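You operate a simulated robot arm through the tools that you are given. There is no shell and no other tool. Be economical: measure what you need, move in short steps, check, and stop when the job is done.

Carry out the task below with a simulated robot arm. There is one attempt and no reset: what you move stays moved.

Task
Bring the slip's spool and paper roll to the small table; take one off that spool's number dial.
Fine: spool from the upper spool shelf, yellow bar back up. Set down upright: what you pick out.
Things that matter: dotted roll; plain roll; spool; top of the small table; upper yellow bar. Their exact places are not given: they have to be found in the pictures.

It is judged by the outcome, as a careful person would: the job done as asked, and still so three seconds after it is handed in. It fails if anything else is knocked over, pushed out of place, dropped, spilled or broken.

Robot
A 7-joint arm with a two-finger parallel gripper on a trunk, on a base that drives. Base frame: it is fixed to the floor where the robot stands at the start and does not move with it; the origin is under the middle of the robot, x ahead of it, y to its left, z up. Lengths are in mm, angles in degrees, forces in N, time in s.
With the tool pointing down near the work surface it reaches from about 300 to 720 mm from the robot's upright axis, wherever it stands. Its first joint turns from -166.0 to 166.0 degrees. Places, roughly: top of the small table [600, 1000, 800]; upper yellow bar [800, -200, 1000]. Payload 3.43 kg.
The TCP is the grasp point between the finger pads, 34 mm short of the fingertips. In the tool frame z runs along the fingers and y along their closing line. The gripper opens to 128 mm. The fingers are 24 mm wide and 12 mm thick; the gripper's body (48 by 130 mm) begins 96 mm behind the TCP.
Orientation is that of the tool frame in the base frame, as a unit quaternion [x, y, z, w]. With the fingers straight down and closing along the base's y, the tool's x points along the base's -x, its y along +y and its z along -z.

Tools
- The arm moves only by the tool play_rows. Its argument "increments" is a list of rows, each an object (a shift or turn left out is 0, a gripper value left out holds the last) with "dp": the shift along the tool's x, y, z in mm, a list of three; "rotation": the turn, a rotation vector about the tool's x, y, z in degrees, a list of three. In form: [{"dp": [x, y, z], "rotation": [rx, ry, rz]}, ...]. A call has 1 to 20 rows; each row is the pose to reach, as a shift and turn from the pose commanded when the call began, along the tool's axes at that moment. "hand" is the gripper command, from -1 (fully open) to 1 (shut), values between in proportion, set as the call begins (left out, the last holds). Rows are played at 5 a second. More than 50 mm and 8.6 degrees between two rows, or a gripper value outside its range, and nothing of the call is played. Where a pose cannot be reached the arm comes as near as it can. A force on the tool above 40 N (or 10 N above the force at the start of the call, whichever is more), or a blocked arm, ends the call early, and 0.2 s more pass. The fingers move at their own pace (about 108 mm/s each) and stop on an object; they squeeze with about 28 N. The grip force told is the motor's: it shows also when the fingers shut on nothing. Time passes only in rows, and 0.2 s behind the last, so rows that repeat a pose let the fingers close. The reply holds the time, the measured pose of the TCP, the force on the tool along the base axes, the opening and the grip force, in the units named above and with some noise, with the torque about the TCP (base axes, N m) and any sound that the robot's microphone picked up, and new pictures: "views" is both (left out), scene, wrist or none.
- Cameras (640 x 400 px; columns grow to the right, rows downward): "scene" is now at [-2.7, 133.1, 1544.4]; the picture's right is [-0.06, -1.00, 0.00], its down [-0.58, 0.04, -0.81] and it looks along [0.81, -0.05, -0.58] (base axes); focal length 214 px, centre (320, 200). "wrist" rides on the gripper at [76, -11, -160] in the tool frame; the picture's right is [0.15, 0.99, 0.00], its down [-0.88, 0.13, -0.46] and it looks along [-0.45, 0.07, 0.89] (tool axes); focal length 234 px, centre (320, 200).
- raise_lower(by): slides the trunk up (or, below 0, down) by that many mm; the arm and the scene camera ride with it, the base frame stays. It gives what a move gives, with no picture.
- steer(legs): drives the robot by 1 to 6 legs, each [ahead, left, turn to the left] in mm, mm and degrees, along the robot's own axes; the way and the turn of a leg run together, so that a leg with both is an arc; at most 1500 mm and 180 degrees a leg. The arm and the cameras ride along, it lands a little off, and it stops where it bumps. It gives what a move gives, and a new picture of the scene camera.
- pan_tilt(pan, tilt): turns the head with the scene camera to pan (to the left, within 86 degrees either way) and tilt (down, from -29 to 69), counted from straight ahead of the robot. It gives what a move gives, and a new picture of the scene camera.
- pixel_to_xyz(camera, pixels): there is no depth. For up to 12 entries [column, row, z] of the newest picture of that camera ("zoom" is the newest enlarged one), the place [x, y] in the base frame at which the ray of that pixel passes the height z, good to about 2 mm. The clock stands still meanwhile.
- zoom(camera, box): a new picture of the part [left, top, right, bottom] of that camera's present view, enlarged. The clock stands still meanwhile.
- hand_in(): hands the job in; it is judged then, once.

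Keep the steps short. Do not move on a guess: measure, check each grasp and each placing, and mend mistakes. In all there are 80 turns and 260 pictures (those below and enlarged ones count). Leave the gripper open and the arm clear of the work at the hand-in unless told otherwise, and finish with a single line.

The tools are called as a command line: name --argument value ..., lists and objects as JSON in quotes. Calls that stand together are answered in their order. play_rows: Moves the arm, as the interface text tells. Its arguments: {"type":"object","properties":{"increments":{"type":"array"},"hand":{"type":"number"},"views":{"type":"string","enum":["both","scene","wrist","none"]}},"required":["increments"]} The other tools are called the same way: raise_lower (by) slides the trunk up or down; steer (legs) drives the base; pan_tilt (pan, tilt) turns the head that bears the scene camera; pixel_to_xyz (camera, pixels) gives the place at which the rays of pixels pass given heights; zoom (camera, box) takes an enlarged picture of a part of a camera's view; hand_in () hands the job in.

At the start:

```text
clock: 0.0
ee_pos: [483.7, 218.4, 999.4]
tool_rot: [0.0, 1.0, 0.0, 0.001]
force: [0.6, -0.4, 1.0]
torque: [-0.03, 0.01, 0.0]
opening: 128.0
grip_force: 0.2
trunk travel left (down, up): [-250.0, 74.0]
robot x, y, heading: [-4.7, 3.1, -0.1]
head pan, tilt: [-3.5, 35.4]
```

scene: 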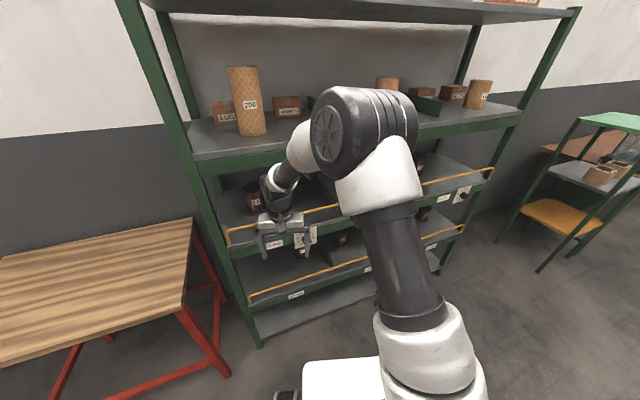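
wrist: 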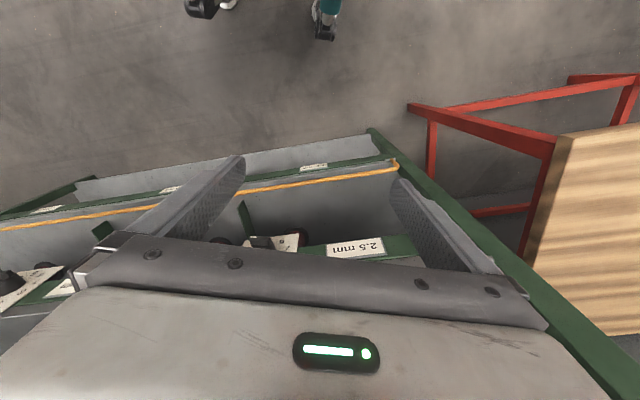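

I see a rack with tubes on the top board, two spool shelves with yellow bars, and a wooden table at left. I zoom in to find the slip and read labels.

zoom --camera "scene" --box '[180, 50, 340, 150]'

zoom --camera "scene" --box '[220, 160, 380, 260]'

zoom --camera "scene" --box '[360, 60, 520, 160]'

zoom --camera "scene" --box '[380, 140, 540, 240]'

```text
4.00 times, centred on (260, 100) of scene
```

zoom: 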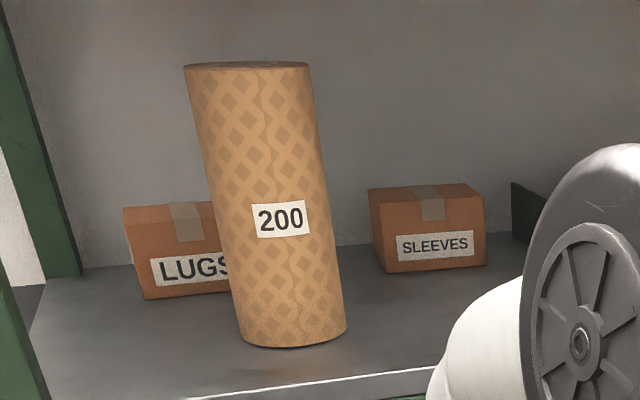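

```text
4.00 times, centred on (300, 210) of scene
```

zoom: 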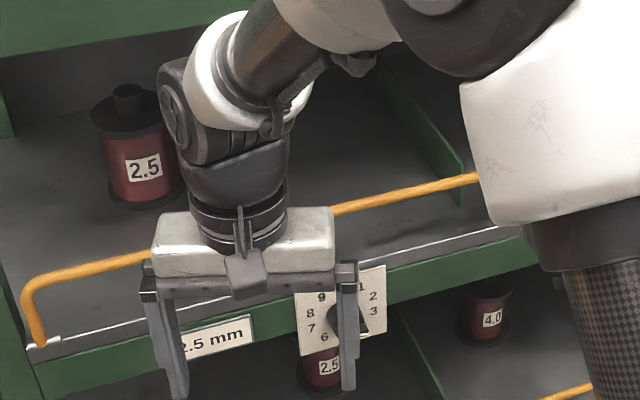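

```text
4.00 times, centred on (440, 110) of scene
```

zoom: 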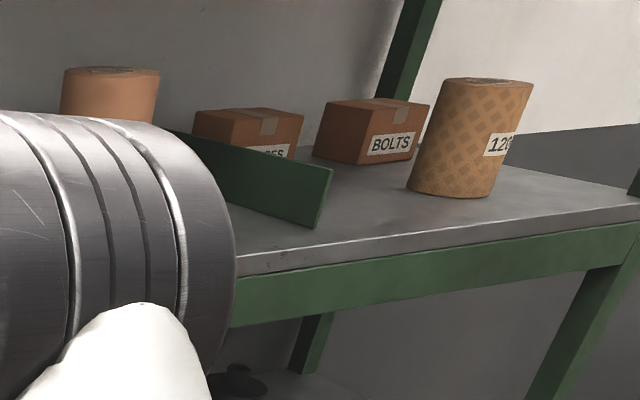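

```text
4.00 times, centred on (460, 190) of scene
```

zoom: 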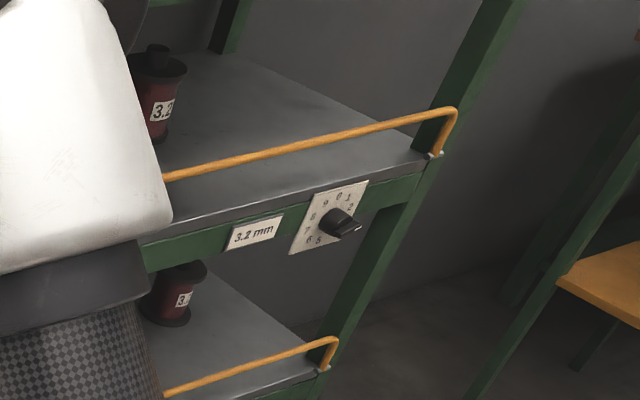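

I see dials beside the labels on the front of the upper shelf, and both dotted and plain rolls on the top. I have not found the slip yet, so I look left and right.

pan_tilt --pan 50 --tilt 30

pan_tilt --pan -50 --tilt 30

```text
clock: 1.2
ee_pos: [484.1, 218.8, 999.4]
tool_rot: [0.0, 1.0, 0.0, 0.0]
force: [-0.7, 0.9, 0.9]
torque: [0.0, 0.02, 0.01]
opening: 127.8
grip_force: 0.1
trunk travel left (down, up): [-250.0, 74.0]
robot x, y, heading: [-1.0, 1.3, 0.1]
head pan, tilt: [50.0, 30.0]
```

scene: 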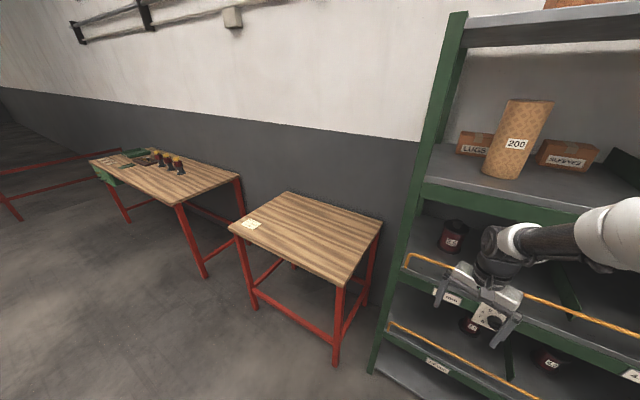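

```text
clock: 3.0
ee_pos: [483.8, 218.6, 999.7]
tool_rot: [-0.001, 1.0, -0.001, 0.0]
force: [0.7, -0.6, -0.3]
torque: [0.01, 0.02, 0.03]
opening: 128.0
grip_force: 0.1
trunk travel left (down, up): [-250.0, 74.0]
robot x, y, heading: [1.5, 0.4, 0.2]
head pan, tilt: [-50.0, 30.0]
```

scene: 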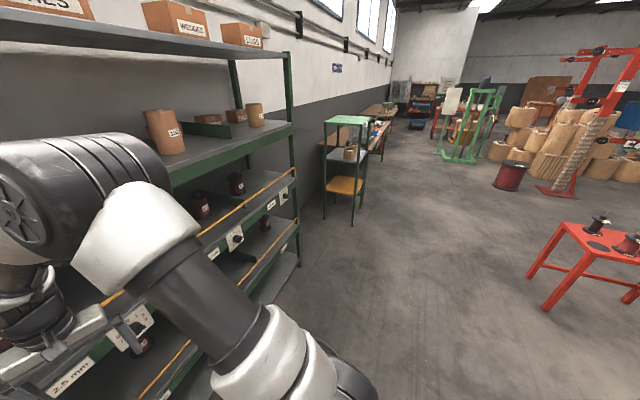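

A slip lies on the small table, seen at (252,223) in the left view. I zoom the middle of the rack in this view first, then turn back to read the slip.

zoom --camera "scene" --box '[130, 90, 310, 270]'

pan_tilt --pan 60 --tilt 35

```text
2.22 times, centred on (220, 180) of scene
```

zoom: 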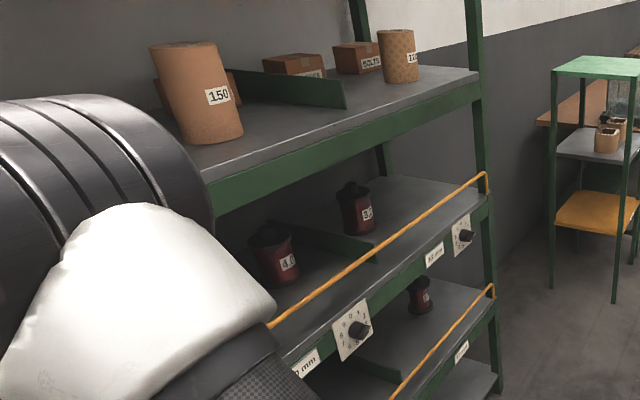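

```text
clock: 4.9
ee_pos: [483.3, 219.5, 1000.1]
tool_rot: [0.0, 1.0, 0.0, 0.0]
force: [0.8, -0.3, -0.1]
torque: [0.05, -0.02, 0.02]
opening: 128.0
grip_force: 0.0
trunk travel left (down, up): [-250.0, 74.0]
robot x, y, heading: [-0.1, -2.5, 0.0]
head pan, tilt: [60.0, 35.0]
```

scene: 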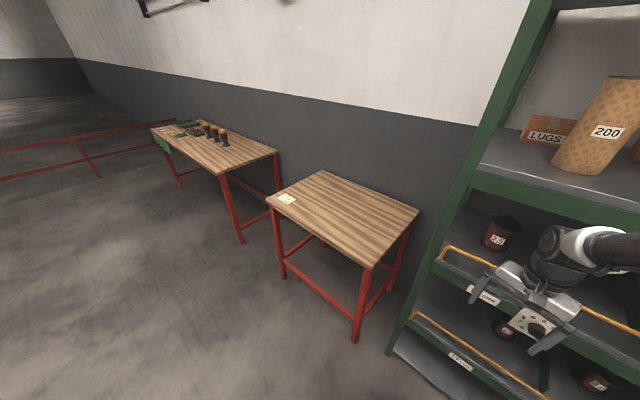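

Reading the slip at (287,199).

zoom --camera "scene" --box '[271, 189, 303, 209]'

pixel_to_xyz --camera "scene" --pixels '[[266, 199, 800], [324, 171, 800], [418, 210, 800], [372, 267, 800], [287, 199, 800]]'

```text
16.00 times, centred on (287, 199) of scene
```

zoom: 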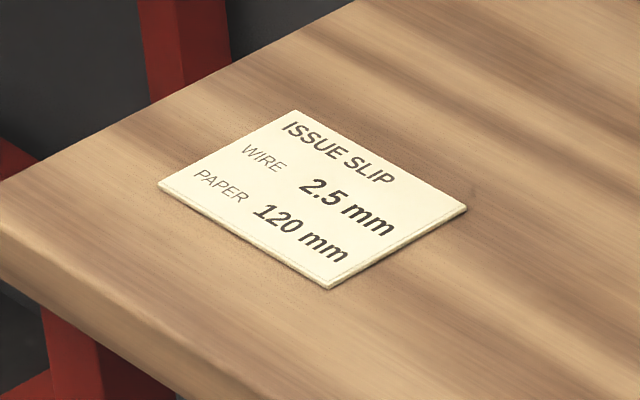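

```text
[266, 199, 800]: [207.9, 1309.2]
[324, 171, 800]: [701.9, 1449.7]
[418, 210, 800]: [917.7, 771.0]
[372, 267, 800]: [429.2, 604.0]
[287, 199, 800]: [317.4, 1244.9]
```

The slip reads WIRE 2.5 mm, PAPER 120 mm. So I need the 2.5 spool from the upper shelf's left bay, its dial, and the 120 roll. I pull the arm back to clear the view.

play_rows --increments '[{"dp": [40, -40, 0]}, {"dp": [80, -80, 0]}, {"dp": [120, -120, 0]}, {"dp": [130, -170, 0]}, {"dp": [140, -220, 0]}, {"dp": [140, -270, 0]}]' --views "none"

pan_tilt --pan 25 --tilt 35

```text
refused: row 1 steps farther than a row can; nothing moved
```

```text
clock: 5.9
ee_pos: [483.7, 217.9, 999.2]
tool_rot: [0.0, 1.0, 0.0, 0.0]
force: [-0.4, -0.4, 0.1]
torque: [0.02, -0.03, 0.0]
opening: 128.2
grip_force: 0.1
trunk travel left (down, up): [-250.0, 74.0]
robot x, y, heading: [-2.6, 1.5, -0.0]
head pan, tilt: [25.0, 35.0]
```

scene: 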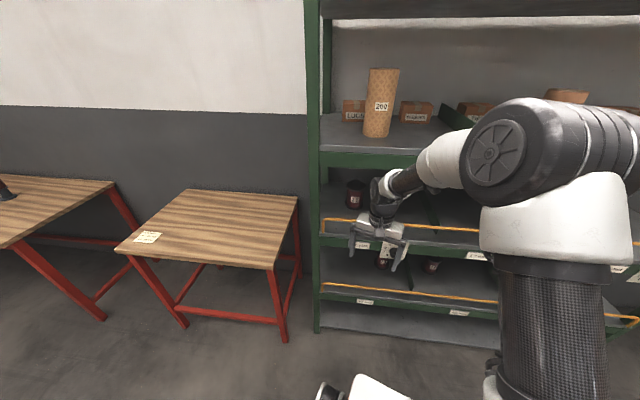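

Steps were too long; I use shorter ones.

play_rows --increments '[{"dp": [30, -30, 0]}, {"dp": [60, -60, 0]}, {"dp": [90, -90, 0]}, {"dp": [115, -125, 0]}, {"dp": [135, -165, 0]}, {"dp": [140, -210, 0]}, {"dp": [140, -255, 0]}, {"dp": [140, -300, 0]}, {"dp": [140, -345, 0]}]' --views "scene"

```text
clock: 7.9
ee_pos: [341.0, -124.1, 998.3]
tool_rot: [0.0, 1.0, 0.0, 0.0]
force: [-0.2, -0.4, 0.1]
torque: [-0.03, 0.0, 0.01]
opening: 127.8
grip_force: 0.1
trunk travel left (down, up): [-250.0, 74.0]
robot x, y, heading: [3.4, -1.5, 0.1]
head pan, tilt: [25.0, 35.0]
```

scene: 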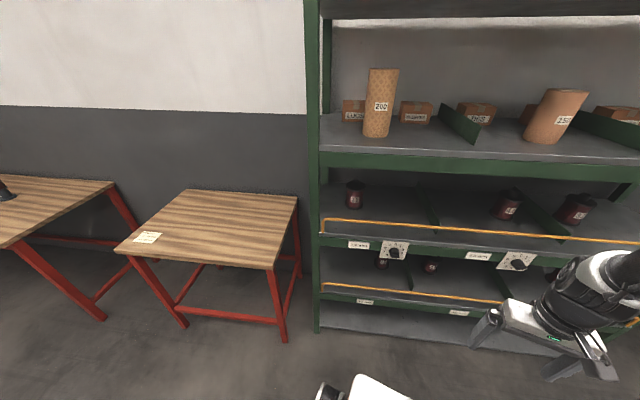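

Now the left bay is clear. Zooming on the dial (394,250), the spool (355,195), and the rolls.

zoom --camera "scene" --box '[376, 237, 416, 262]'

zoom --camera "scene" --box '[315, 165, 443, 245]'

zoom --camera "scene" --box '[480, 80, 640, 180]'

```text
16.00 times, centred on (396, 250) of scene
```

zoom: 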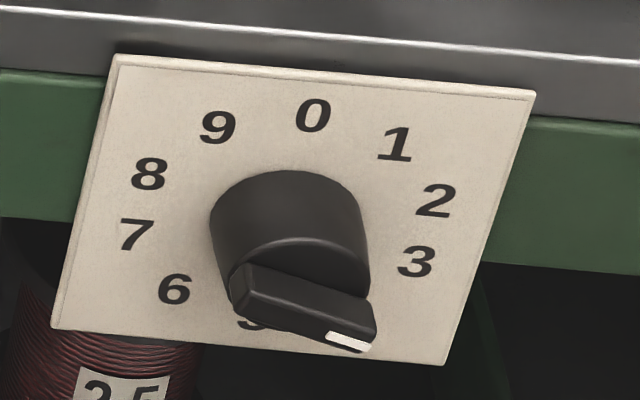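

```text
5.00 times, centred on (379, 205) of scene
```

zoom: 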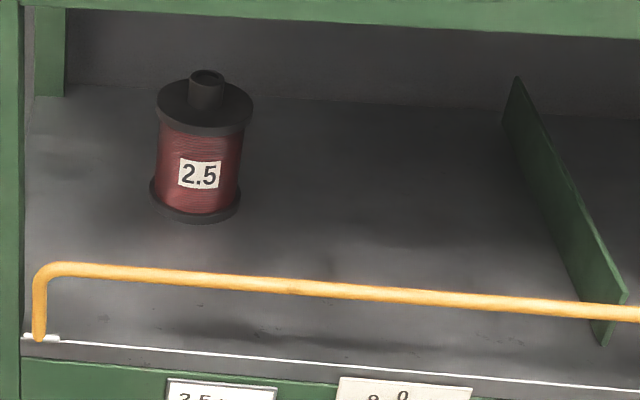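

```text
4.00 times, centred on (560, 130) of scene
```

zoom: 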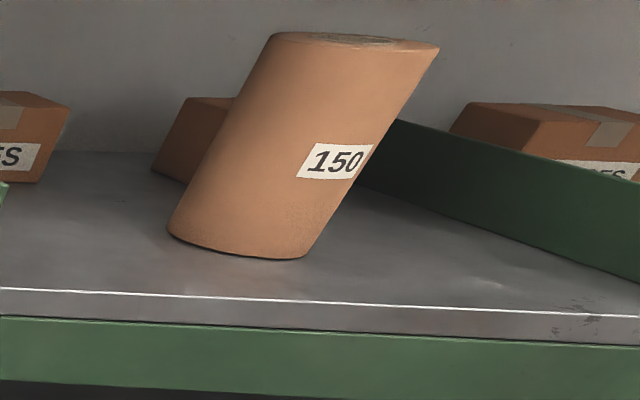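

The dial pointer is at 4 now, so it must go to 3. Now measuring the rack: foot of the left front post at (317,333) on the floor, then heights along it.

pixel_to_xyz --camera "scene" --pixels '[[317, 333, 0], [320, 243, 900], [320, 243, 940], [320, 155, 1200], [320, 155, 1300], [322, 232, 940], [322, 232, 920], [355, 208, 940], [355, 208, 920], [394, 250, 880], [516, 262, 880], [322, 218, 1000]]'

```text
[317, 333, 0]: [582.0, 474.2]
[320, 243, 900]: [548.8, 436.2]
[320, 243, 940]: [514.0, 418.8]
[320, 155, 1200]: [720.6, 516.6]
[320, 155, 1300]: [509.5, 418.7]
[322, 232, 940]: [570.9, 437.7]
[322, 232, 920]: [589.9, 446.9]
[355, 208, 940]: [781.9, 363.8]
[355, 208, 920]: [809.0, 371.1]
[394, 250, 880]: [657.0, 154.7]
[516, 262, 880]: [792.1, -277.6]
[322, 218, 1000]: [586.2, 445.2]
```

Measured: the rack is turned about 17° to the left of my heading. Its front plane is about 697 mm ahead of me, upper shelf ~925 high, bar top ~1000 and top board ~1265. I square up to the rack and go somewhat nearer to the left bay.

steer --legs '[[0, 0, 17.3], [120, 60, 0]]'

```text
clock: 10.2
ee_pos: [463.9, 73.0, 999.3]
tool_rot: [-0.146, 0.989, 0.0, 0.0]
force: [0.8, 0.8, 0.4]
torque: [-0.02, 0.02, 0.0]
opening: 128.1
grip_force: 0.1
trunk travel left (down, up): [-250.0, 74.0]
robot x, y, heading: [98.0, 87.3, 16.9]
head pan, tilt: [25.0, 35.0]
```

scene: 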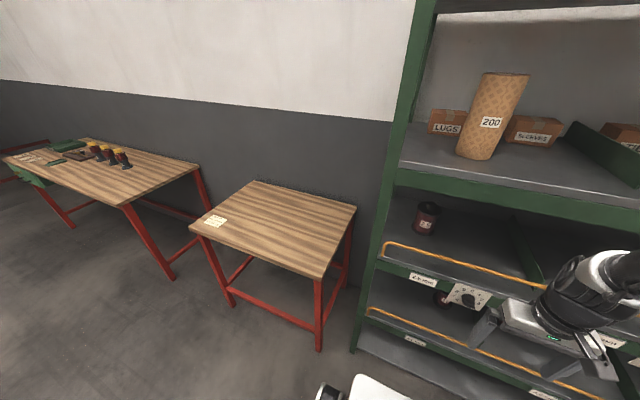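

Turning the head to the dial and spool, tilted down more.

pan_tilt --pan 5 --tilt 40

```text
clock: 11.0
ee_pos: [461.7, 72.7, 999.9]
tool_rot: [-0.146, 0.989, 0.0, 0.0]
force: [-0.2, -0.3, -0.3]
torque: [0.01, -0.01, -0.01]
opening: 128.0
grip_force: 0.1
trunk travel left (down, up): [-250.0, 74.0]
robot x, y, heading: [100.6, 92.3, 16.9]
head pan, tilt: [5.0, 40.0]
```

scene: 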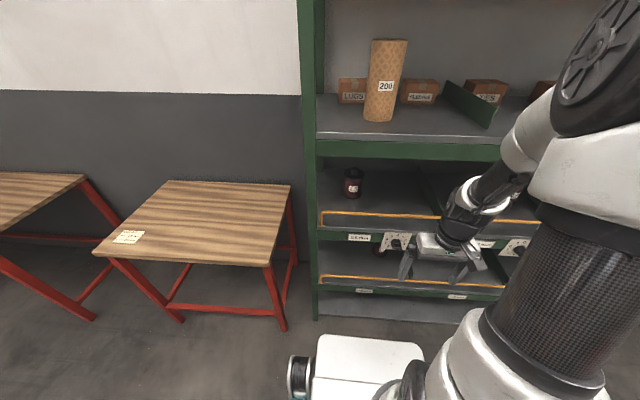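

Zooming the spool and dial from this second viewpoint to triangulate.

zoom --camera "scene" --box '[316, 155, 444, 235]'

pixel_to_xyz --camera "scene" --pixels '[[310, 318, 0], [318, 228, 920], [318, 228, 940], [318, 143, 1265], [320, 160, 1230], [353, 196, 920], [353, 196, 940], [398, 241, 880], [398, 241, 860], [515, 247, 880], [515, 247, 860], [370, 337, 300]]'

zoom --camera "scene" --box '[376, 227, 424, 257]'

```text
5.00 times, centred on (380, 195) of scene
```

zoom: 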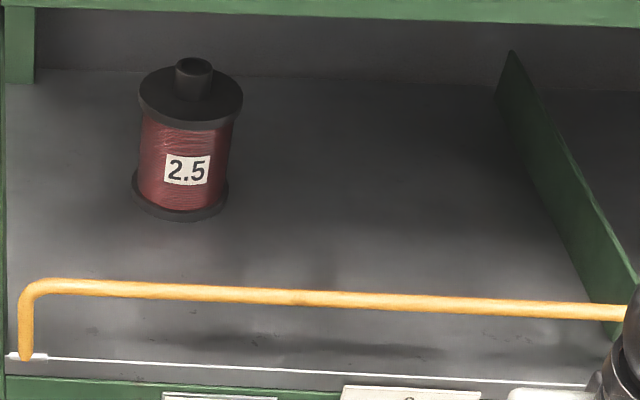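

```text
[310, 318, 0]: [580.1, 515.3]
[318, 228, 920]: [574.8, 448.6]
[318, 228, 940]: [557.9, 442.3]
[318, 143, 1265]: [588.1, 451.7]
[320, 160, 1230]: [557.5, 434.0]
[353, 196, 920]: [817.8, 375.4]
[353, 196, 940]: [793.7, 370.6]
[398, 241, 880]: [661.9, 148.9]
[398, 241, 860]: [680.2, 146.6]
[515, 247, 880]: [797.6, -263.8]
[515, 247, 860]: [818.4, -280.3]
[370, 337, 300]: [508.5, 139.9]
```

```text
13.33 times, centred on (400, 242) of scene
```

zoom: 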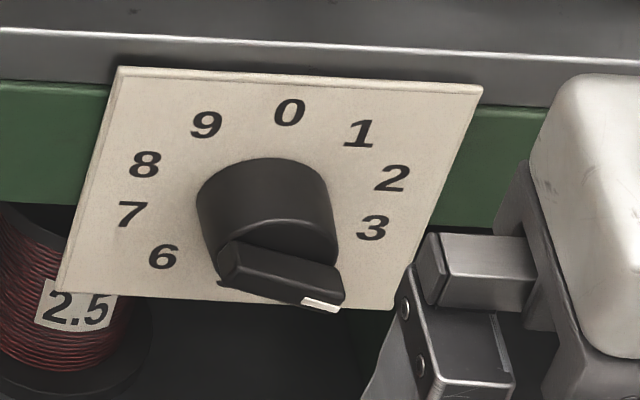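

The dial view still shows 4. For the shelf work I want the wrist camera above the fingers (to clear the bar), so I turn the hand half round about its own axis here in free space.

play_rows --increments '[{"rotation": [0, 0, 8.5]}, {"rotation": [0, 0, 17]}, {"rotation": [0, 0, 25.5]}, {"rotation": [0, 0, 34]}, {"rotation": [0, 0, 42.5]}, {"rotation": [0, 0, 51]}, {"rotation": [0, 0, 59.5]}, {"rotation": [0, 0, 68]}, {"rotation": [0, 0, 76.5]}, {"rotation": [0, 0, 85]}, {"rotation": [0, 0, 90]}]' --views "none"

play_rows --increments '[{"rotation": [0, 0, 8.5]}, {"rotation": [0, 0, 17]}, {"rotation": [0, 0, 25.5]}, {"rotation": [0, 0, 34]}, {"rotation": [0, 0, 42.5]}, {"rotation": [0, 0, 51]}, {"rotation": [0, 0, 59.5]}, {"rotation": [0, 0, 68]}, {"rotation": [0, 0, 76.5]}, {"rotation": [0, 0, 85]}, {"rotation": [0, 0, 90]}]' --views "scene"

pixel_to_xyz --camera "scene" --pixels '[[325, 212, 980], [325, 212, 1000], [321, 227, 920], [321, 227, 900], [354.5, 167.5, 1060], [354.5, 167.5, 1080], [354, 176, 1040], [354, 176, 1020]]'

```text
clock: 13.4
ee_pos: [464.0, 73.1, 999.0]
tool_rot: [0.597, 0.802, 0.0, 0.0]
force: [0.3, 0.8, -0.2]
torque: [0.0, 0.01, 0.01]
opening: 128.1
grip_force: 0.0
trunk travel left (down, up): [-250.0, 74.0]
robot x, y, heading: [102.3, 91.7, 17.0]
head pan, tilt: [5.0, 40.0]
```

```text
clock: 15.8
ee_pos: [463.1, 72.6, 998.8]
tool_rot: [0.989, 0.145, 0.0, 0.001]
force: [0.5, -0.5, -0.8]
torque: [0.0, 0.03, 0.0]
opening: 128.0
grip_force: 0.0
trunk travel left (down, up): [-250.0, 74.0]
robot x, y, heading: [98.8, 93.1, 17.0]
head pan, tilt: [5.0, 40.0]
```

scene: 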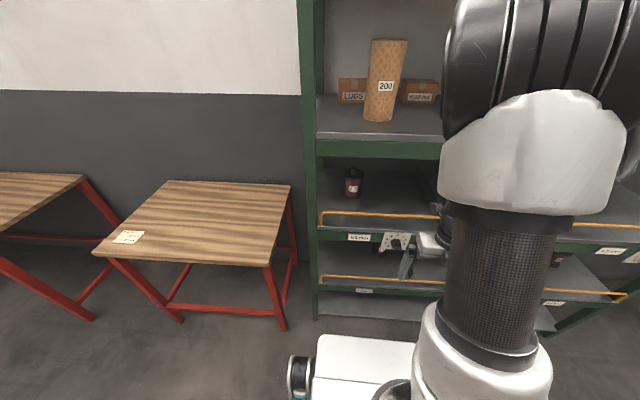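

```text
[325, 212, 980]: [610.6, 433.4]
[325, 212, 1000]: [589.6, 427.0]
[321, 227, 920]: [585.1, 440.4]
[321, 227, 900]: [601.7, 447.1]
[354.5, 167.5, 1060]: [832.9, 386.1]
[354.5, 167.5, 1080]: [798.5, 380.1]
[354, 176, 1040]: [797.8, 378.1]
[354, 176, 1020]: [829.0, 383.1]
```

The roll worked; the camera is now on the far side. Next I tilt the fingers to point horizontally at the rack, moving 100 mm ahead and down to dial height (~880).

play_rows --increments '[{"dp": [9, 0, 11], "rotation": [0, 8.2, 0]}, {"dp": [18, 0, 22], "rotation": [0, 16.4, 0]}, {"dp": [27, 0, 33], "rotation": [0, 24.5, 0]}, {"dp": [36, 0, 44], "rotation": [0, 32.7, 0]}, {"dp": [45, 0, 55], "rotation": [0, 40.9, 0]}, {"dp": [54, 0, 66], "rotation": [0, 49, 0]}, {"dp": [63, 0, 77], "rotation": [0, 57.3, 0]}, {"dp": [72, 0, 88], "rotation": [0, 65.5, 0]}, {"dp": [81, 0, 99], "rotation": [0, 73.6, 0]}, {"dp": [90, 0, 110], "rotation": [0, 81.8, 0]}, {"dp": [100, 0, 120], "rotation": [0, 90, 0]}]' --views "both"

```text
clock: 18.2
ee_pos: [558.6, 101.1, 879.8]
tool_rot: [0.699, 0.103, 0.7, -0.102]
force: [0.0, 0.7, -0.7]
torque: [-0.01, -0.01, 0.03]
opening: 128.1
grip_force: 0.1
out of reach, approached as far as the arm can: row 4, 5, 6, 7, 8
trunk travel left (down, up): [-250.0, 74.0]
robot x, y, heading: [100.7, 94.3, 16.3]
head pan, tilt: [5.0, 40.0]
```

scene: 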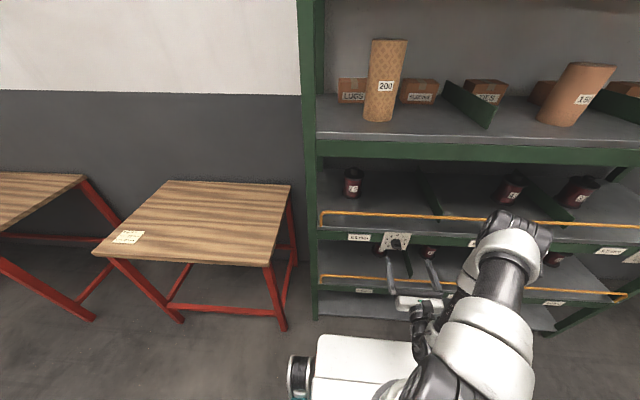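
wrist: 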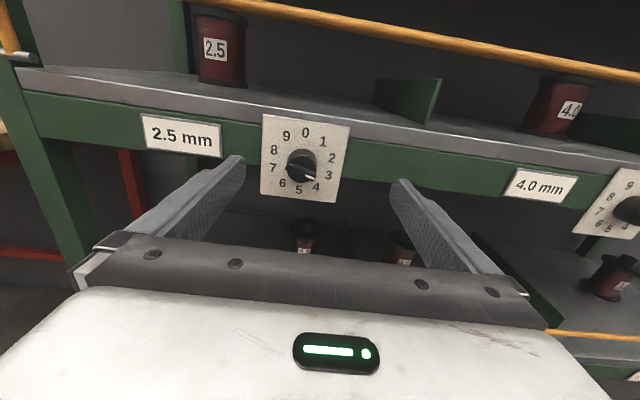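

The wrist camera sees the dial well. Zooming to read the pointer.

zoom --camera "wrist" --box '[240, 100, 368, 208]'

pixel_to_xyz --camera "wrist" --pixels '[[303, 168, 870], [303, 168, 880], [303, 168, 890], [263, 114, 900], [349, 125, 900], [340, 203, 850], [30, 90, 900], [560, 173, 900]]'

```text
3.70 times, centred on (304, 154) of wrist
```

zoom: 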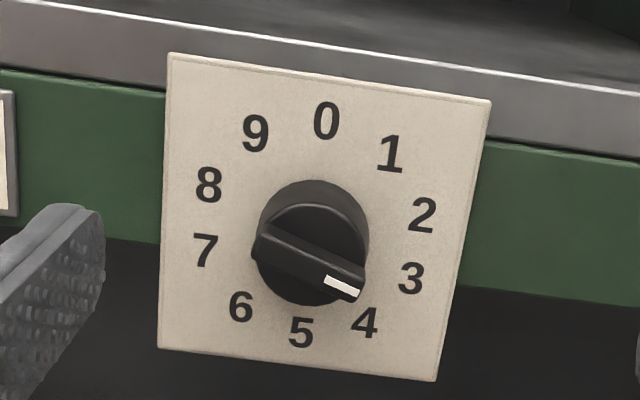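

```text
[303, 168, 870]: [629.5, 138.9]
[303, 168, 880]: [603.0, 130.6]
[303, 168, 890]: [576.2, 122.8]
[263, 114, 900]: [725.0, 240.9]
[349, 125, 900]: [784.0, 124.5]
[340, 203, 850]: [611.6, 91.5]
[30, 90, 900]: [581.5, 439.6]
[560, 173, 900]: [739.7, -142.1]
```

Careful reading: the knob stands proud of the plate, so position misleads. The bar's direction (97,52) matches the direction from the plate centre to "3", so it probably reads 3. I move in front of the knob (estimated z≈862, 16 mm left), narrow the fingers to about 60 mm, and check again more squarely.

play_rows --increments '[{"dp": [-6, -6, 0], "rotation": [0, 0, 0]}, {"dp": [-12, -11, 0]}, {"dp": [-18, -16, 10]}, {"dp": [-18, -16, 25]}]' --hand 0.06 --views "wrist"

zoom --camera "wrist" --box '[240, 110, 400, 230]'

```text
clock: 19.2
ee_pos: [578.6, 123.9, 859.4]
tool_rot: [0.699, 0.104, 0.7, -0.104]
force: [0.0, 0.1, -0.1]
torque: [-0.01, 0.0, 0.0]
opening: 60.0
grip_force: 0.1
trunk travel left (down, up): [-250.0, 74.0]
robot x, y, heading: [98.9, 90.6, 16.8]
head pan, tilt: [5.0, 40.0]
```

wrist: 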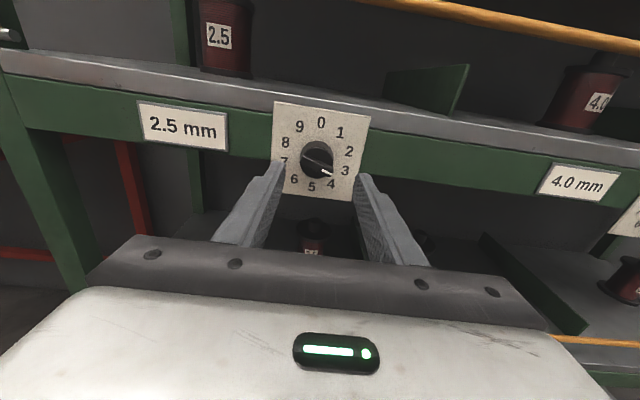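

```text
3.33 times, centred on (320, 170) of wrist
```

zoom: 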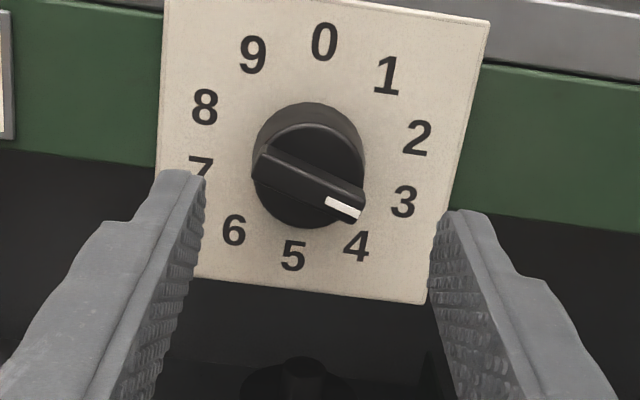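

Confirmed: bar direction 24° below horizontal vs "3" at 29° and "4" at 64°: it reads 3, so target is 2. Knob centre is about 2 mm left and 2 mm low of my axis. I correct that, roll 18° to line the fingers with the bar, and advance 40 mm.

play_rows --increments '[{"dp": [-2, -2, 0], "rotation": [0, 0, 6]}, {"dp": [-2, -2, 0], "rotation": [0, 0, 12]}, {"dp": [-2, -2, 0], "rotation": [0, 0, 18]}, {"dp": [-2, -2, 20], "rotation": [0, 0, 18]}, {"dp": [-2, -2, 40], "rotation": [0, 0, 18]}]' --views "both"

zoom --camera "wrist" --box '[240, 110, 400, 230]'

```text
clock: 20.4
ee_pos: [617.5, 137.4, 859.9]
tool_rot: [0.707, -0.006, 0.675, -0.212]
force: [-0.1, 0.4, 1.2]
torque: [0.02, -0.02, -0.01]
opening: 60.1
grip_force: 0.1
trunk travel left (down, up): [-250.0, 74.0]
robot x, y, heading: [98.6, 93.0, 16.5]
head pan, tilt: [5.0, 40.0]
```

scene: 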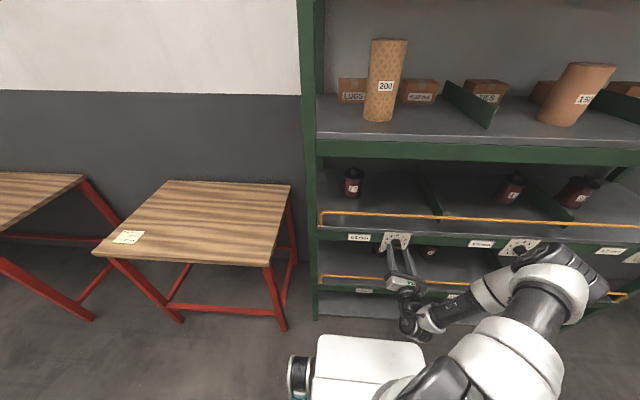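
wrist: 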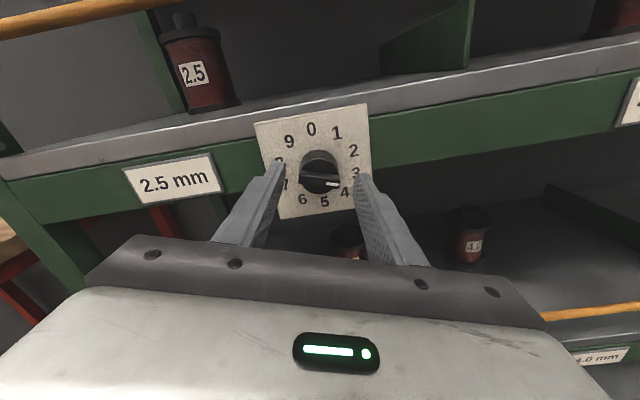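

```text
3.33 times, centred on (320, 170) of wrist
```

zoom: 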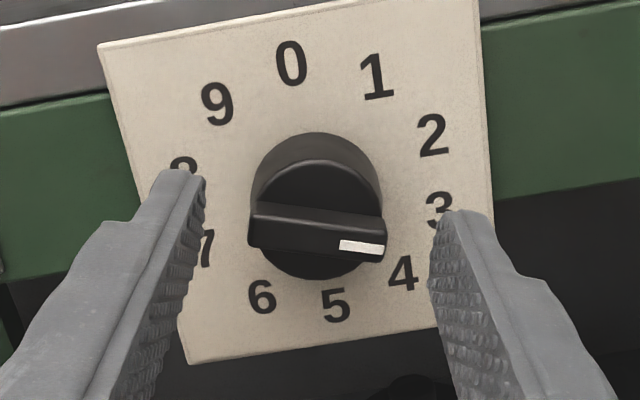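

Well aligned: the bar runs along the closing line and the knob is centred. I advance 15 mm more, then close on the knob.

play_rows --increments '[{"dp": [0, 0, 8]}, {"dp": [0, 0, 15]}]' --views "wrist"

zoom --camera "wrist" --box '[240, 110, 400, 230]'

```text
clock: 21.0
ee_pos: [631.4, 140.7, 859.3]
tool_rot: [0.707, -0.007, 0.675, -0.212]
force: [-0.6, 0.8, 0.8]
torque: [0.04, -0.03, 0.0]
opening: 60.1
grip_force: 0.1
trunk travel left (down, up): [-250.0, 74.0]
robot x, y, heading: [99.4, 93.5, 17.0]
head pan, tilt: [5.0, 40.0]
```

wrist: 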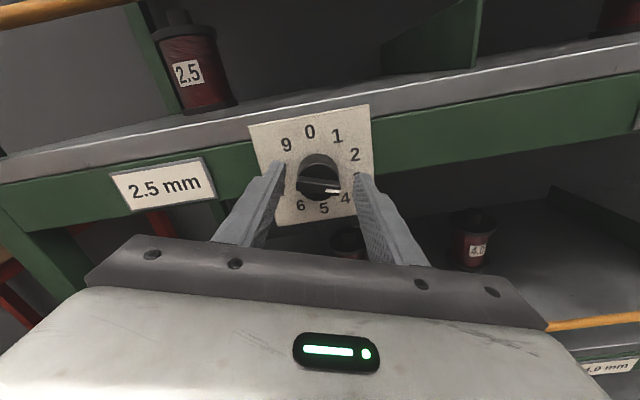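

```text
3.33 times, centred on (320, 170) of wrist
```

zoom: 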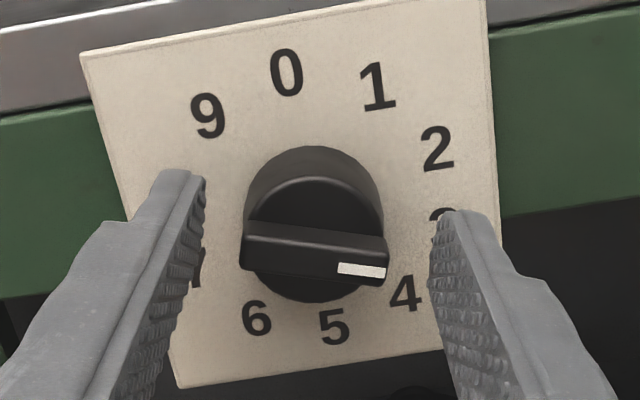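

The fingers straddle the knob. I close on it and hold.

play_rows --increments '[{"dp": [0, 0, 0]}, {"dp": [0, 0, 0]}, {"dp": [0, 0, 0]}]' --hand 1 --views "wrist"

zoom --camera "wrist" --box '[240, 110, 400, 230]'

```text
clock: 21.8
ee_pos: [630.2, 142.8, 860.3]
tool_rot: [0.707, -0.007, 0.675, -0.213]
force: [0.1, 6.3, 3.1]
torque: [0.13, -0.37, 1.14]
opening: 36.7
grip_force: 45.2
trunk travel left (down, up): [-250.0, 74.0]
robot x, y, heading: [97.4, 93.2, 16.8]
head pan, tilt: [5.0, 40.0]
```

wrist: 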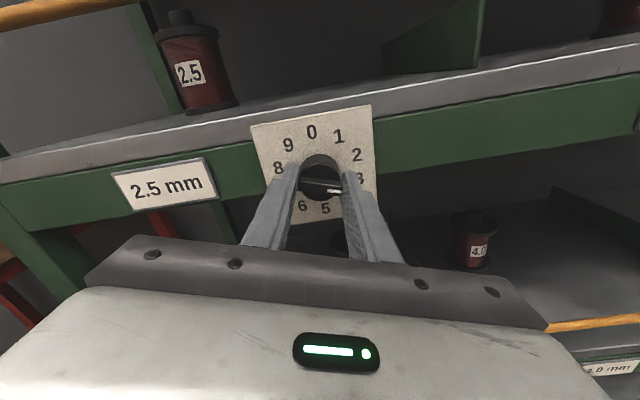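

```text
3.33 times, centred on (320, 170) of wrist
```

zoom: 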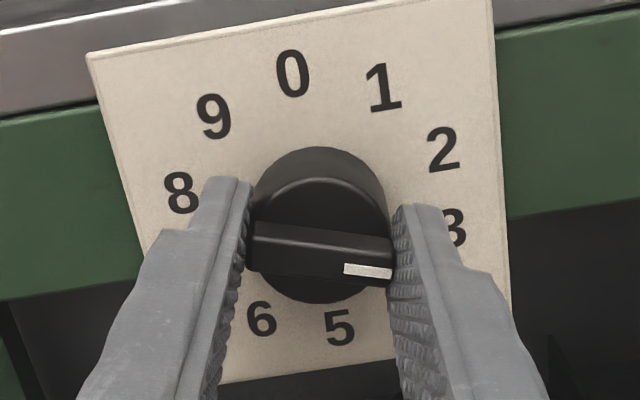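

Gripped at 36.7 mm. Turning 36° counter-clockwise (negative about the tool axis) in 6° steps.

play_rows --increments '[{"rotation": [0, 0, -6]}, {"rotation": [0, 0, -12]}, {"rotation": [0, 0, -18]}, {"rotation": [0, 0, -24]}, {"rotation": [0, 0, -30]}, {"rotation": [0, 0, -36]}, {"rotation": [0, 0, -36]}]' --views "wrist"

zoom --camera "wrist" --box '[240, 110, 400, 230]'

```text
clock: 23.4
ee_pos: [630.2, 143.2, 859.6]
tool_rot: [0.674, 0.213, 0.708, 0.007]
force: [3.6, 13.5, 7.7]
torque: [0.11, -0.39, 1.45]
opening: 36.5
grip_force: 44.6
trunk travel left (down, up): [-250.0, 74.0]
robot x, y, heading: [97.8, 95.8, 16.7]
head pan, tilt: [5.0, 40.0]
```

wrist: 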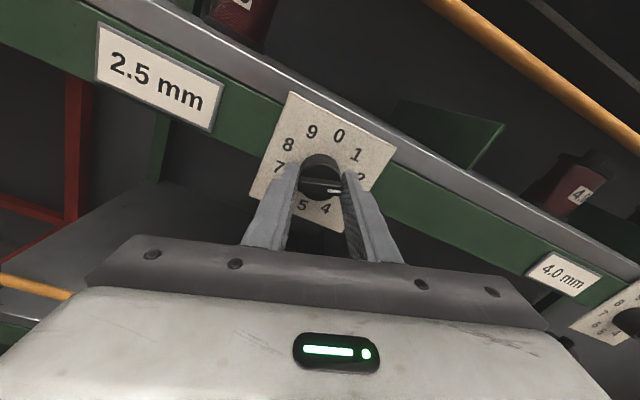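

```text
3.33 times, centred on (320, 170) of wrist
```

zoom: 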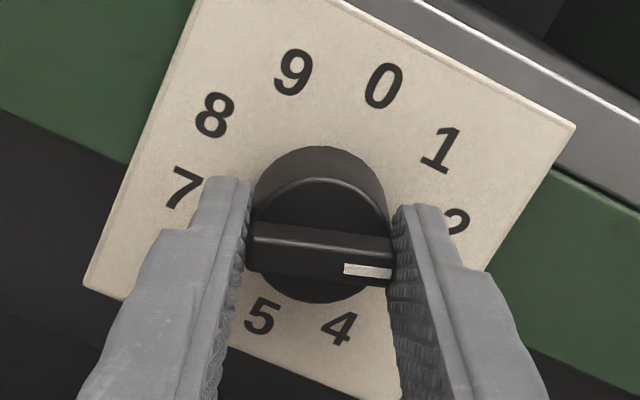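

The knob turned with the hand and now points at 2. I open, back straight off 60 mm, and check it.

play_rows --increments '[{"dp": [0, 0, 0]}, {"dp": [0, 0, 0]}, {"dp": [0, 0, -20]}, {"dp": [0, 0, -50]}, {"dp": [0, 0, -90]}, {"dp": [0, 0, -90], "rotation": [0, 0, 8]}, {"dp": [0, 0, -90], "rotation": [0, 0, 16]}]' --hand -0.2 --views "wrist"

zoom --camera "wrist" --box '[240, 80, 400, 200]'

```text
clock: 25.0
ee_pos: [543.6, 116.3, 860.0]
tool_rot: [0.698, 0.115, 0.701, -0.092]
force: [0.0, 0.0, 1.2]
torque: [0.01, 0.0, -0.01]
opening: 76.5
grip_force: 0.1
trunk travel left (down, up): [-250.0, 74.0]
robot x, y, heading: [98.4, 89.5, 16.7]
head pan, tilt: [5.0, 40.0]
```

wrist: 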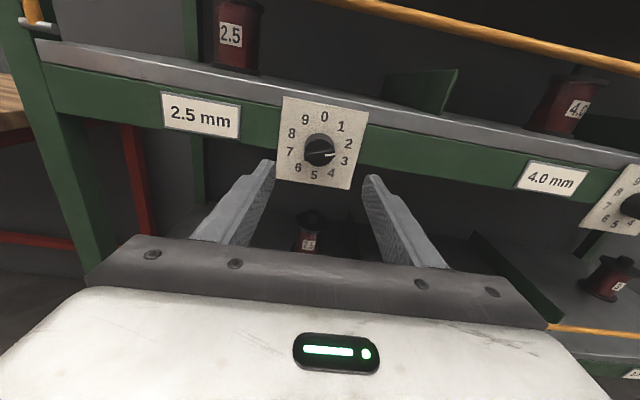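

```text
3.33 times, centred on (320, 140) of wrist
```

zoom: 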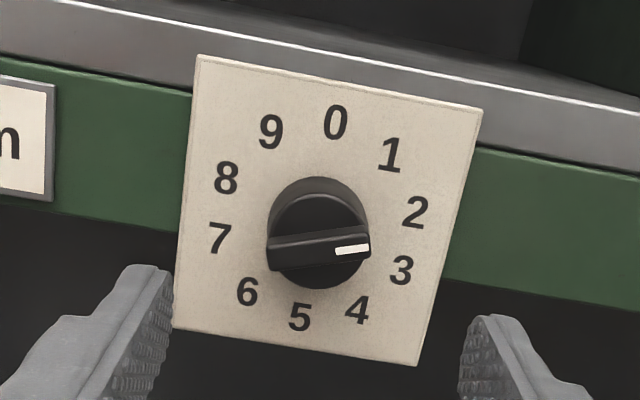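

The bar now points exactly at 2 (direction −6° vs "2" at −5°). The dial is done. Next, the spool: raise the hand above the bar, shift 173 mm left, tilt 20° down, open, still outside the rack.

play_rows --increments '[{"dp": [40, 0, 0]}, {"dp": [80, 0, 0]}, {"dp": [120, 0, 0]}, {"dp": [160, 0, 0]}, {"dp": [200, -20, 0]}, {"dp": [210, -60, 0]}, {"dp": [210, -100, 0]}, {"dp": [210, -140, 0]}, {"dp": [210, -173, 0], "rotation": [0, -7, 0]}, {"dp": [210, -173, 20], "rotation": [0, -14, 0]}, {"dp": [210, -173, 40], "rotation": [0, -20, 0]}]' --hand -0.8 --views "both"

```text
clock: 27.4
ee_pos: [547.8, 332.1, 1034.5]
tool_rot: [0.768, 0.124, 0.623, -0.078]
force: [0.6, -0.8, -0.4]
torque: [-0.01, -0.05, 0.0]
opening: 115.0
grip_force: 0.0
out of reach, approached as far as the arm can: row 4, 5, 6, 7, 8, 9, 10, 11
trunk travel left (down, up): [-250.0, 74.0]
robot x, y, heading: [100.5, 93.1, 16.9]
head pan, tilt: [5.0, 40.0]
```

scene: 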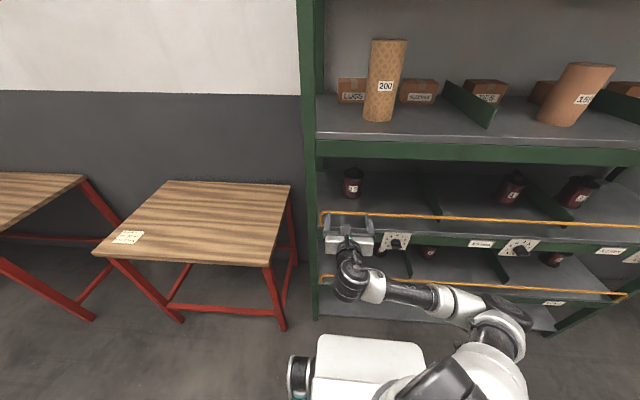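
wrist: 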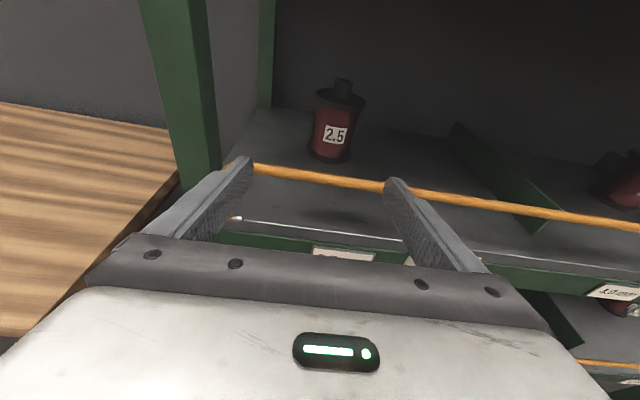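

The arm fell ~35 mm short in height in this posture. I raise the trunk for more height and drive a bit nearer and to the left, so the spool is straight ahead.

raise_lower --by 70

play_rows --increments '[{"dp": [0, 0, 0]}]' --views "both"

```text
clock: 28.5
ee_pos: [548.3, 332.1, 1103.0]
tool_rot: [0.768, 0.123, 0.623, -0.077]
force: [-0.2, -0.5, -0.2]
torque: [0.0, -0.01, 0.02]
opening: 115.3
grip_force: 0.1
trunk travel left (down, up): [-320.0, 4.0]
robot x, y, heading: [103.3, 94.7, 16.9]
head pan, tilt: [5.0, 40.0]
```

```text
clock: 28.9
ee_pos: [547.4, 331.8, 1104.0]
tool_rot: [0.768, 0.124, 0.623, -0.078]
force: [-0.4, 0.1, 0.3]
torque: [-0.02, 0.01, 0.02]
opening: 115.3
grip_force: 0.0
trunk travel left (down, up): [-320.0, 4.0]
robot x, y, heading: [97.1, 93.6, 16.8]
head pan, tilt: [5.0, 40.0]
```

scene: 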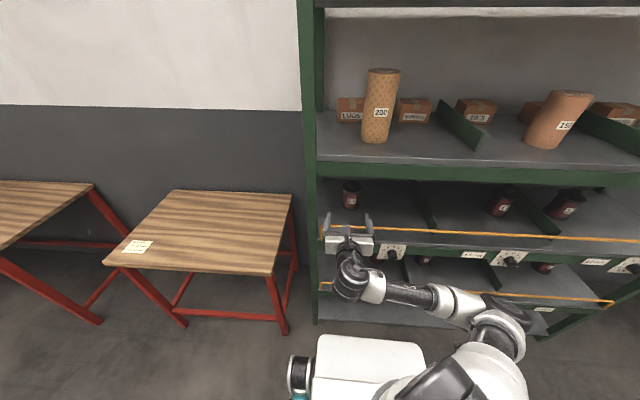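
wrist: 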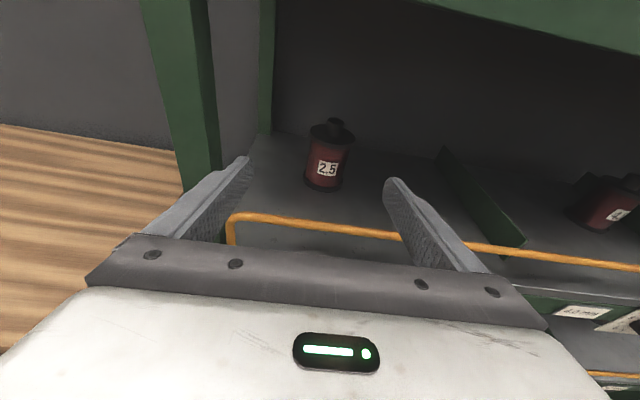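

Measuring the spool and the bar from this wrist view.

zoom --camera "wrist" --box '[224, 100, 416, 220]'

pixel_to_xyz --camera "wrist" --pixels '[[323, 189, 905], [323, 189, 915], [323, 189, 925], [330, 133, 1020], [330, 133, 1040], [335, 121, 1060], [335, 121, 1080], [237, 214, 990], [237, 214, 1000], [400, 237, 990], [400, 237, 1000]]'

pixel_to_xyz --camera "scene" --pixels '[[352, 208, 905], [352, 208, 915], [352, 208, 925], [351, 183, 1060], [351, 183, 1080], [324, 226, 990], [324, 226, 1000], [322, 179, 1210], [322, 179, 1225]]'

zoom --camera "scene" --box '[306, 160, 402, 220]'

```text
3.33 times, centred on (320, 160) of wrist
```

zoom: 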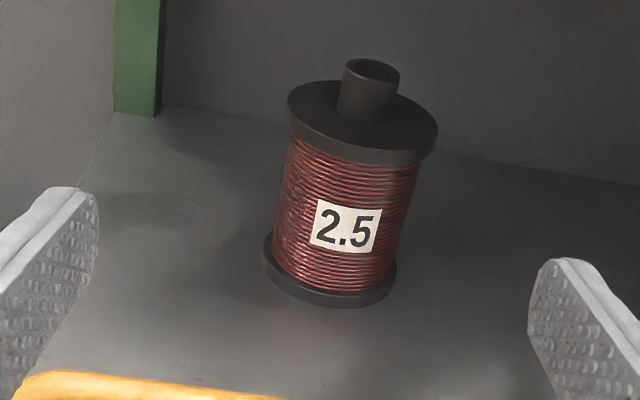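

```text
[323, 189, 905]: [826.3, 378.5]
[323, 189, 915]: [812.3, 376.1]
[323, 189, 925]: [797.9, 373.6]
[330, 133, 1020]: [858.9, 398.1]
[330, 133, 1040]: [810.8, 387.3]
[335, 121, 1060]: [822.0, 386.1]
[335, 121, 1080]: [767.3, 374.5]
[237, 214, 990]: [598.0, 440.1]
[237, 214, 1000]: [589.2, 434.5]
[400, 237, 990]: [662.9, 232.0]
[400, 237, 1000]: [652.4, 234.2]
```

```text
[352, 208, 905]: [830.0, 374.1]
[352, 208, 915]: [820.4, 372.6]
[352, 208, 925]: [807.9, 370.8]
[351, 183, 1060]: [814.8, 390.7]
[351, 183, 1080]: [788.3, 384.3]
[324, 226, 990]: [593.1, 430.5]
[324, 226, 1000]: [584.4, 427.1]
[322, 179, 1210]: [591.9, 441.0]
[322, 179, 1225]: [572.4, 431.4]
```

```text
6.67 times, centred on (354, 190) of scene
```

zoom: 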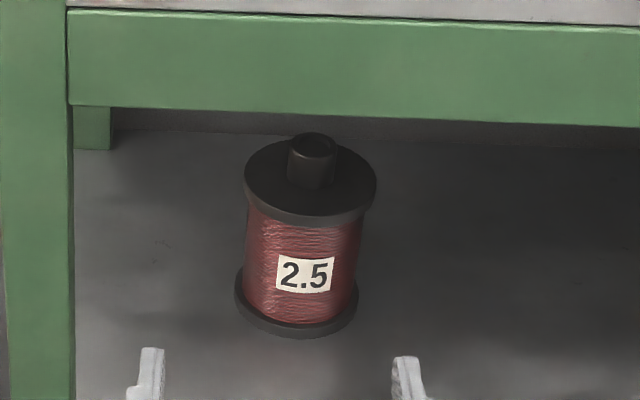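

Spool estimate: axis at about (822,387), top of stem 1060, mid body z≈983, body ~68 mm across. I shift the hand 27 mm right to line up, then drive 60 mm ahead.

play_rows --increments '[{"dp": [0, 14, 0]}, {"dp": [0, 27, 0]}]' --views "none"

steer --legs '[[60, 0, 0]]'

play_rows --increments '[{"dp": [0, 0, 0]}]' --views "wrist"

```text
clock: 29.5
ee_pos: [561.0, 310.3, 1101.1]
tool_rot: [0.766, 0.122, 0.626, -0.076]
force: [0.6, 0.5, -0.5]
torque: [-0.01, -0.02, 0.0]
opening: 115.4
grip_force: 0.1
out of reach, approached as far as the arm can: row 1, 2
trunk travel left (down, up): [-320.0, 4.0]
robot x, y, heading: [102.2, 95.1, 16.6]
head pan, tilt: [5.0, 40.0]
```

```text
clock: 30.4
ee_pos: [617.1, 327.5, 1100.8]
tool_rot: [0.766, 0.123, 0.626, -0.076]
force: [-0.7, 0.3, -0.8]
torque: [-0.01, -0.02, 0.0]
opening: 115.3
grip_force: 0.1
trunk travel left (down, up): [-320.0, 4.0]
robot x, y, heading: [152.6, 110.2, 16.6]
head pan, tilt: [5.0, 40.0]
```

scene: 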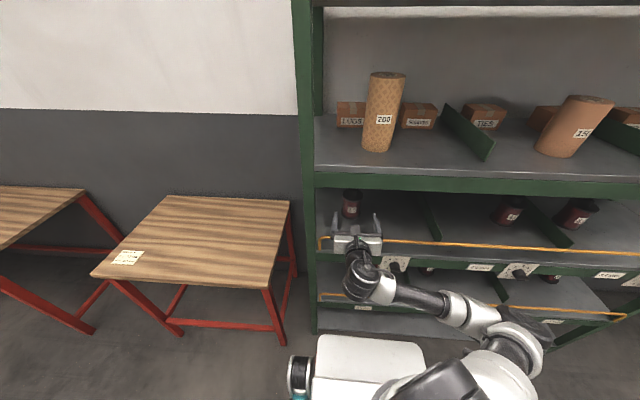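

```text
clock: 30.8
ee_pos: [617.6, 328.3, 1100.4]
tool_rot: [0.766, 0.122, 0.626, -0.076]
force: [-0.4, -0.1, 0.3]
torque: [-0.03, -0.02, 0.04]
opening: 115.2
grip_force: 0.0
trunk travel left (down, up): [-320.0, 4.0]
robot x, y, heading: [150.6, 109.2, 16.8]
head pan, tilt: [5.0, 40.0]
```

wrist: 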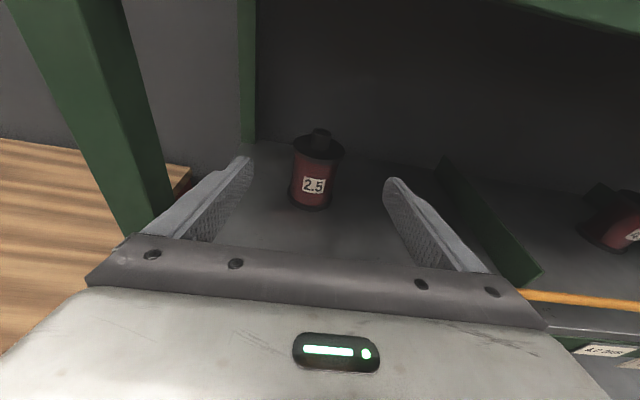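

Measured pitch is only ~12° down; I lower 38 mm and tilt the further 8° before going in, then check.

play_rows --increments '[{"dp": [-12, 1, 3], "rotation": [0, -3, 0]}, {"dp": [-25, 2, 5], "rotation": [0, -6, 0]}, {"dp": [-37, 3, 8], "rotation": [0, -8.3, 0]}]' --views "wrist"

```text
clock: 31.6
ee_pos: [617.8, 327.5, 1100.3]
tool_rot: [0.766, 0.123, 0.626, -0.077]
force: [-0.3, 0.3, 0.8]
torque: [-0.01, 0.0, -0.01]
opening: 115.2
grip_force: 0.0
out of reach, approached as far as the arm can: row 1, 2, 3
trunk travel left (down, up): [-320.0, 4.0]
robot x, y, heading: [158.5, 109.2, 16.9]
head pan, tilt: [5.0, 40.0]
```

wrist: 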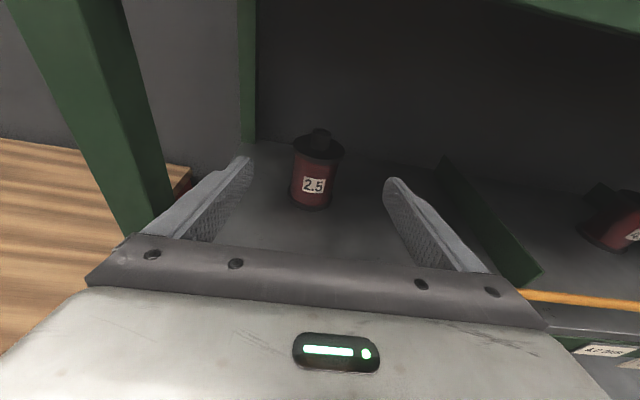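

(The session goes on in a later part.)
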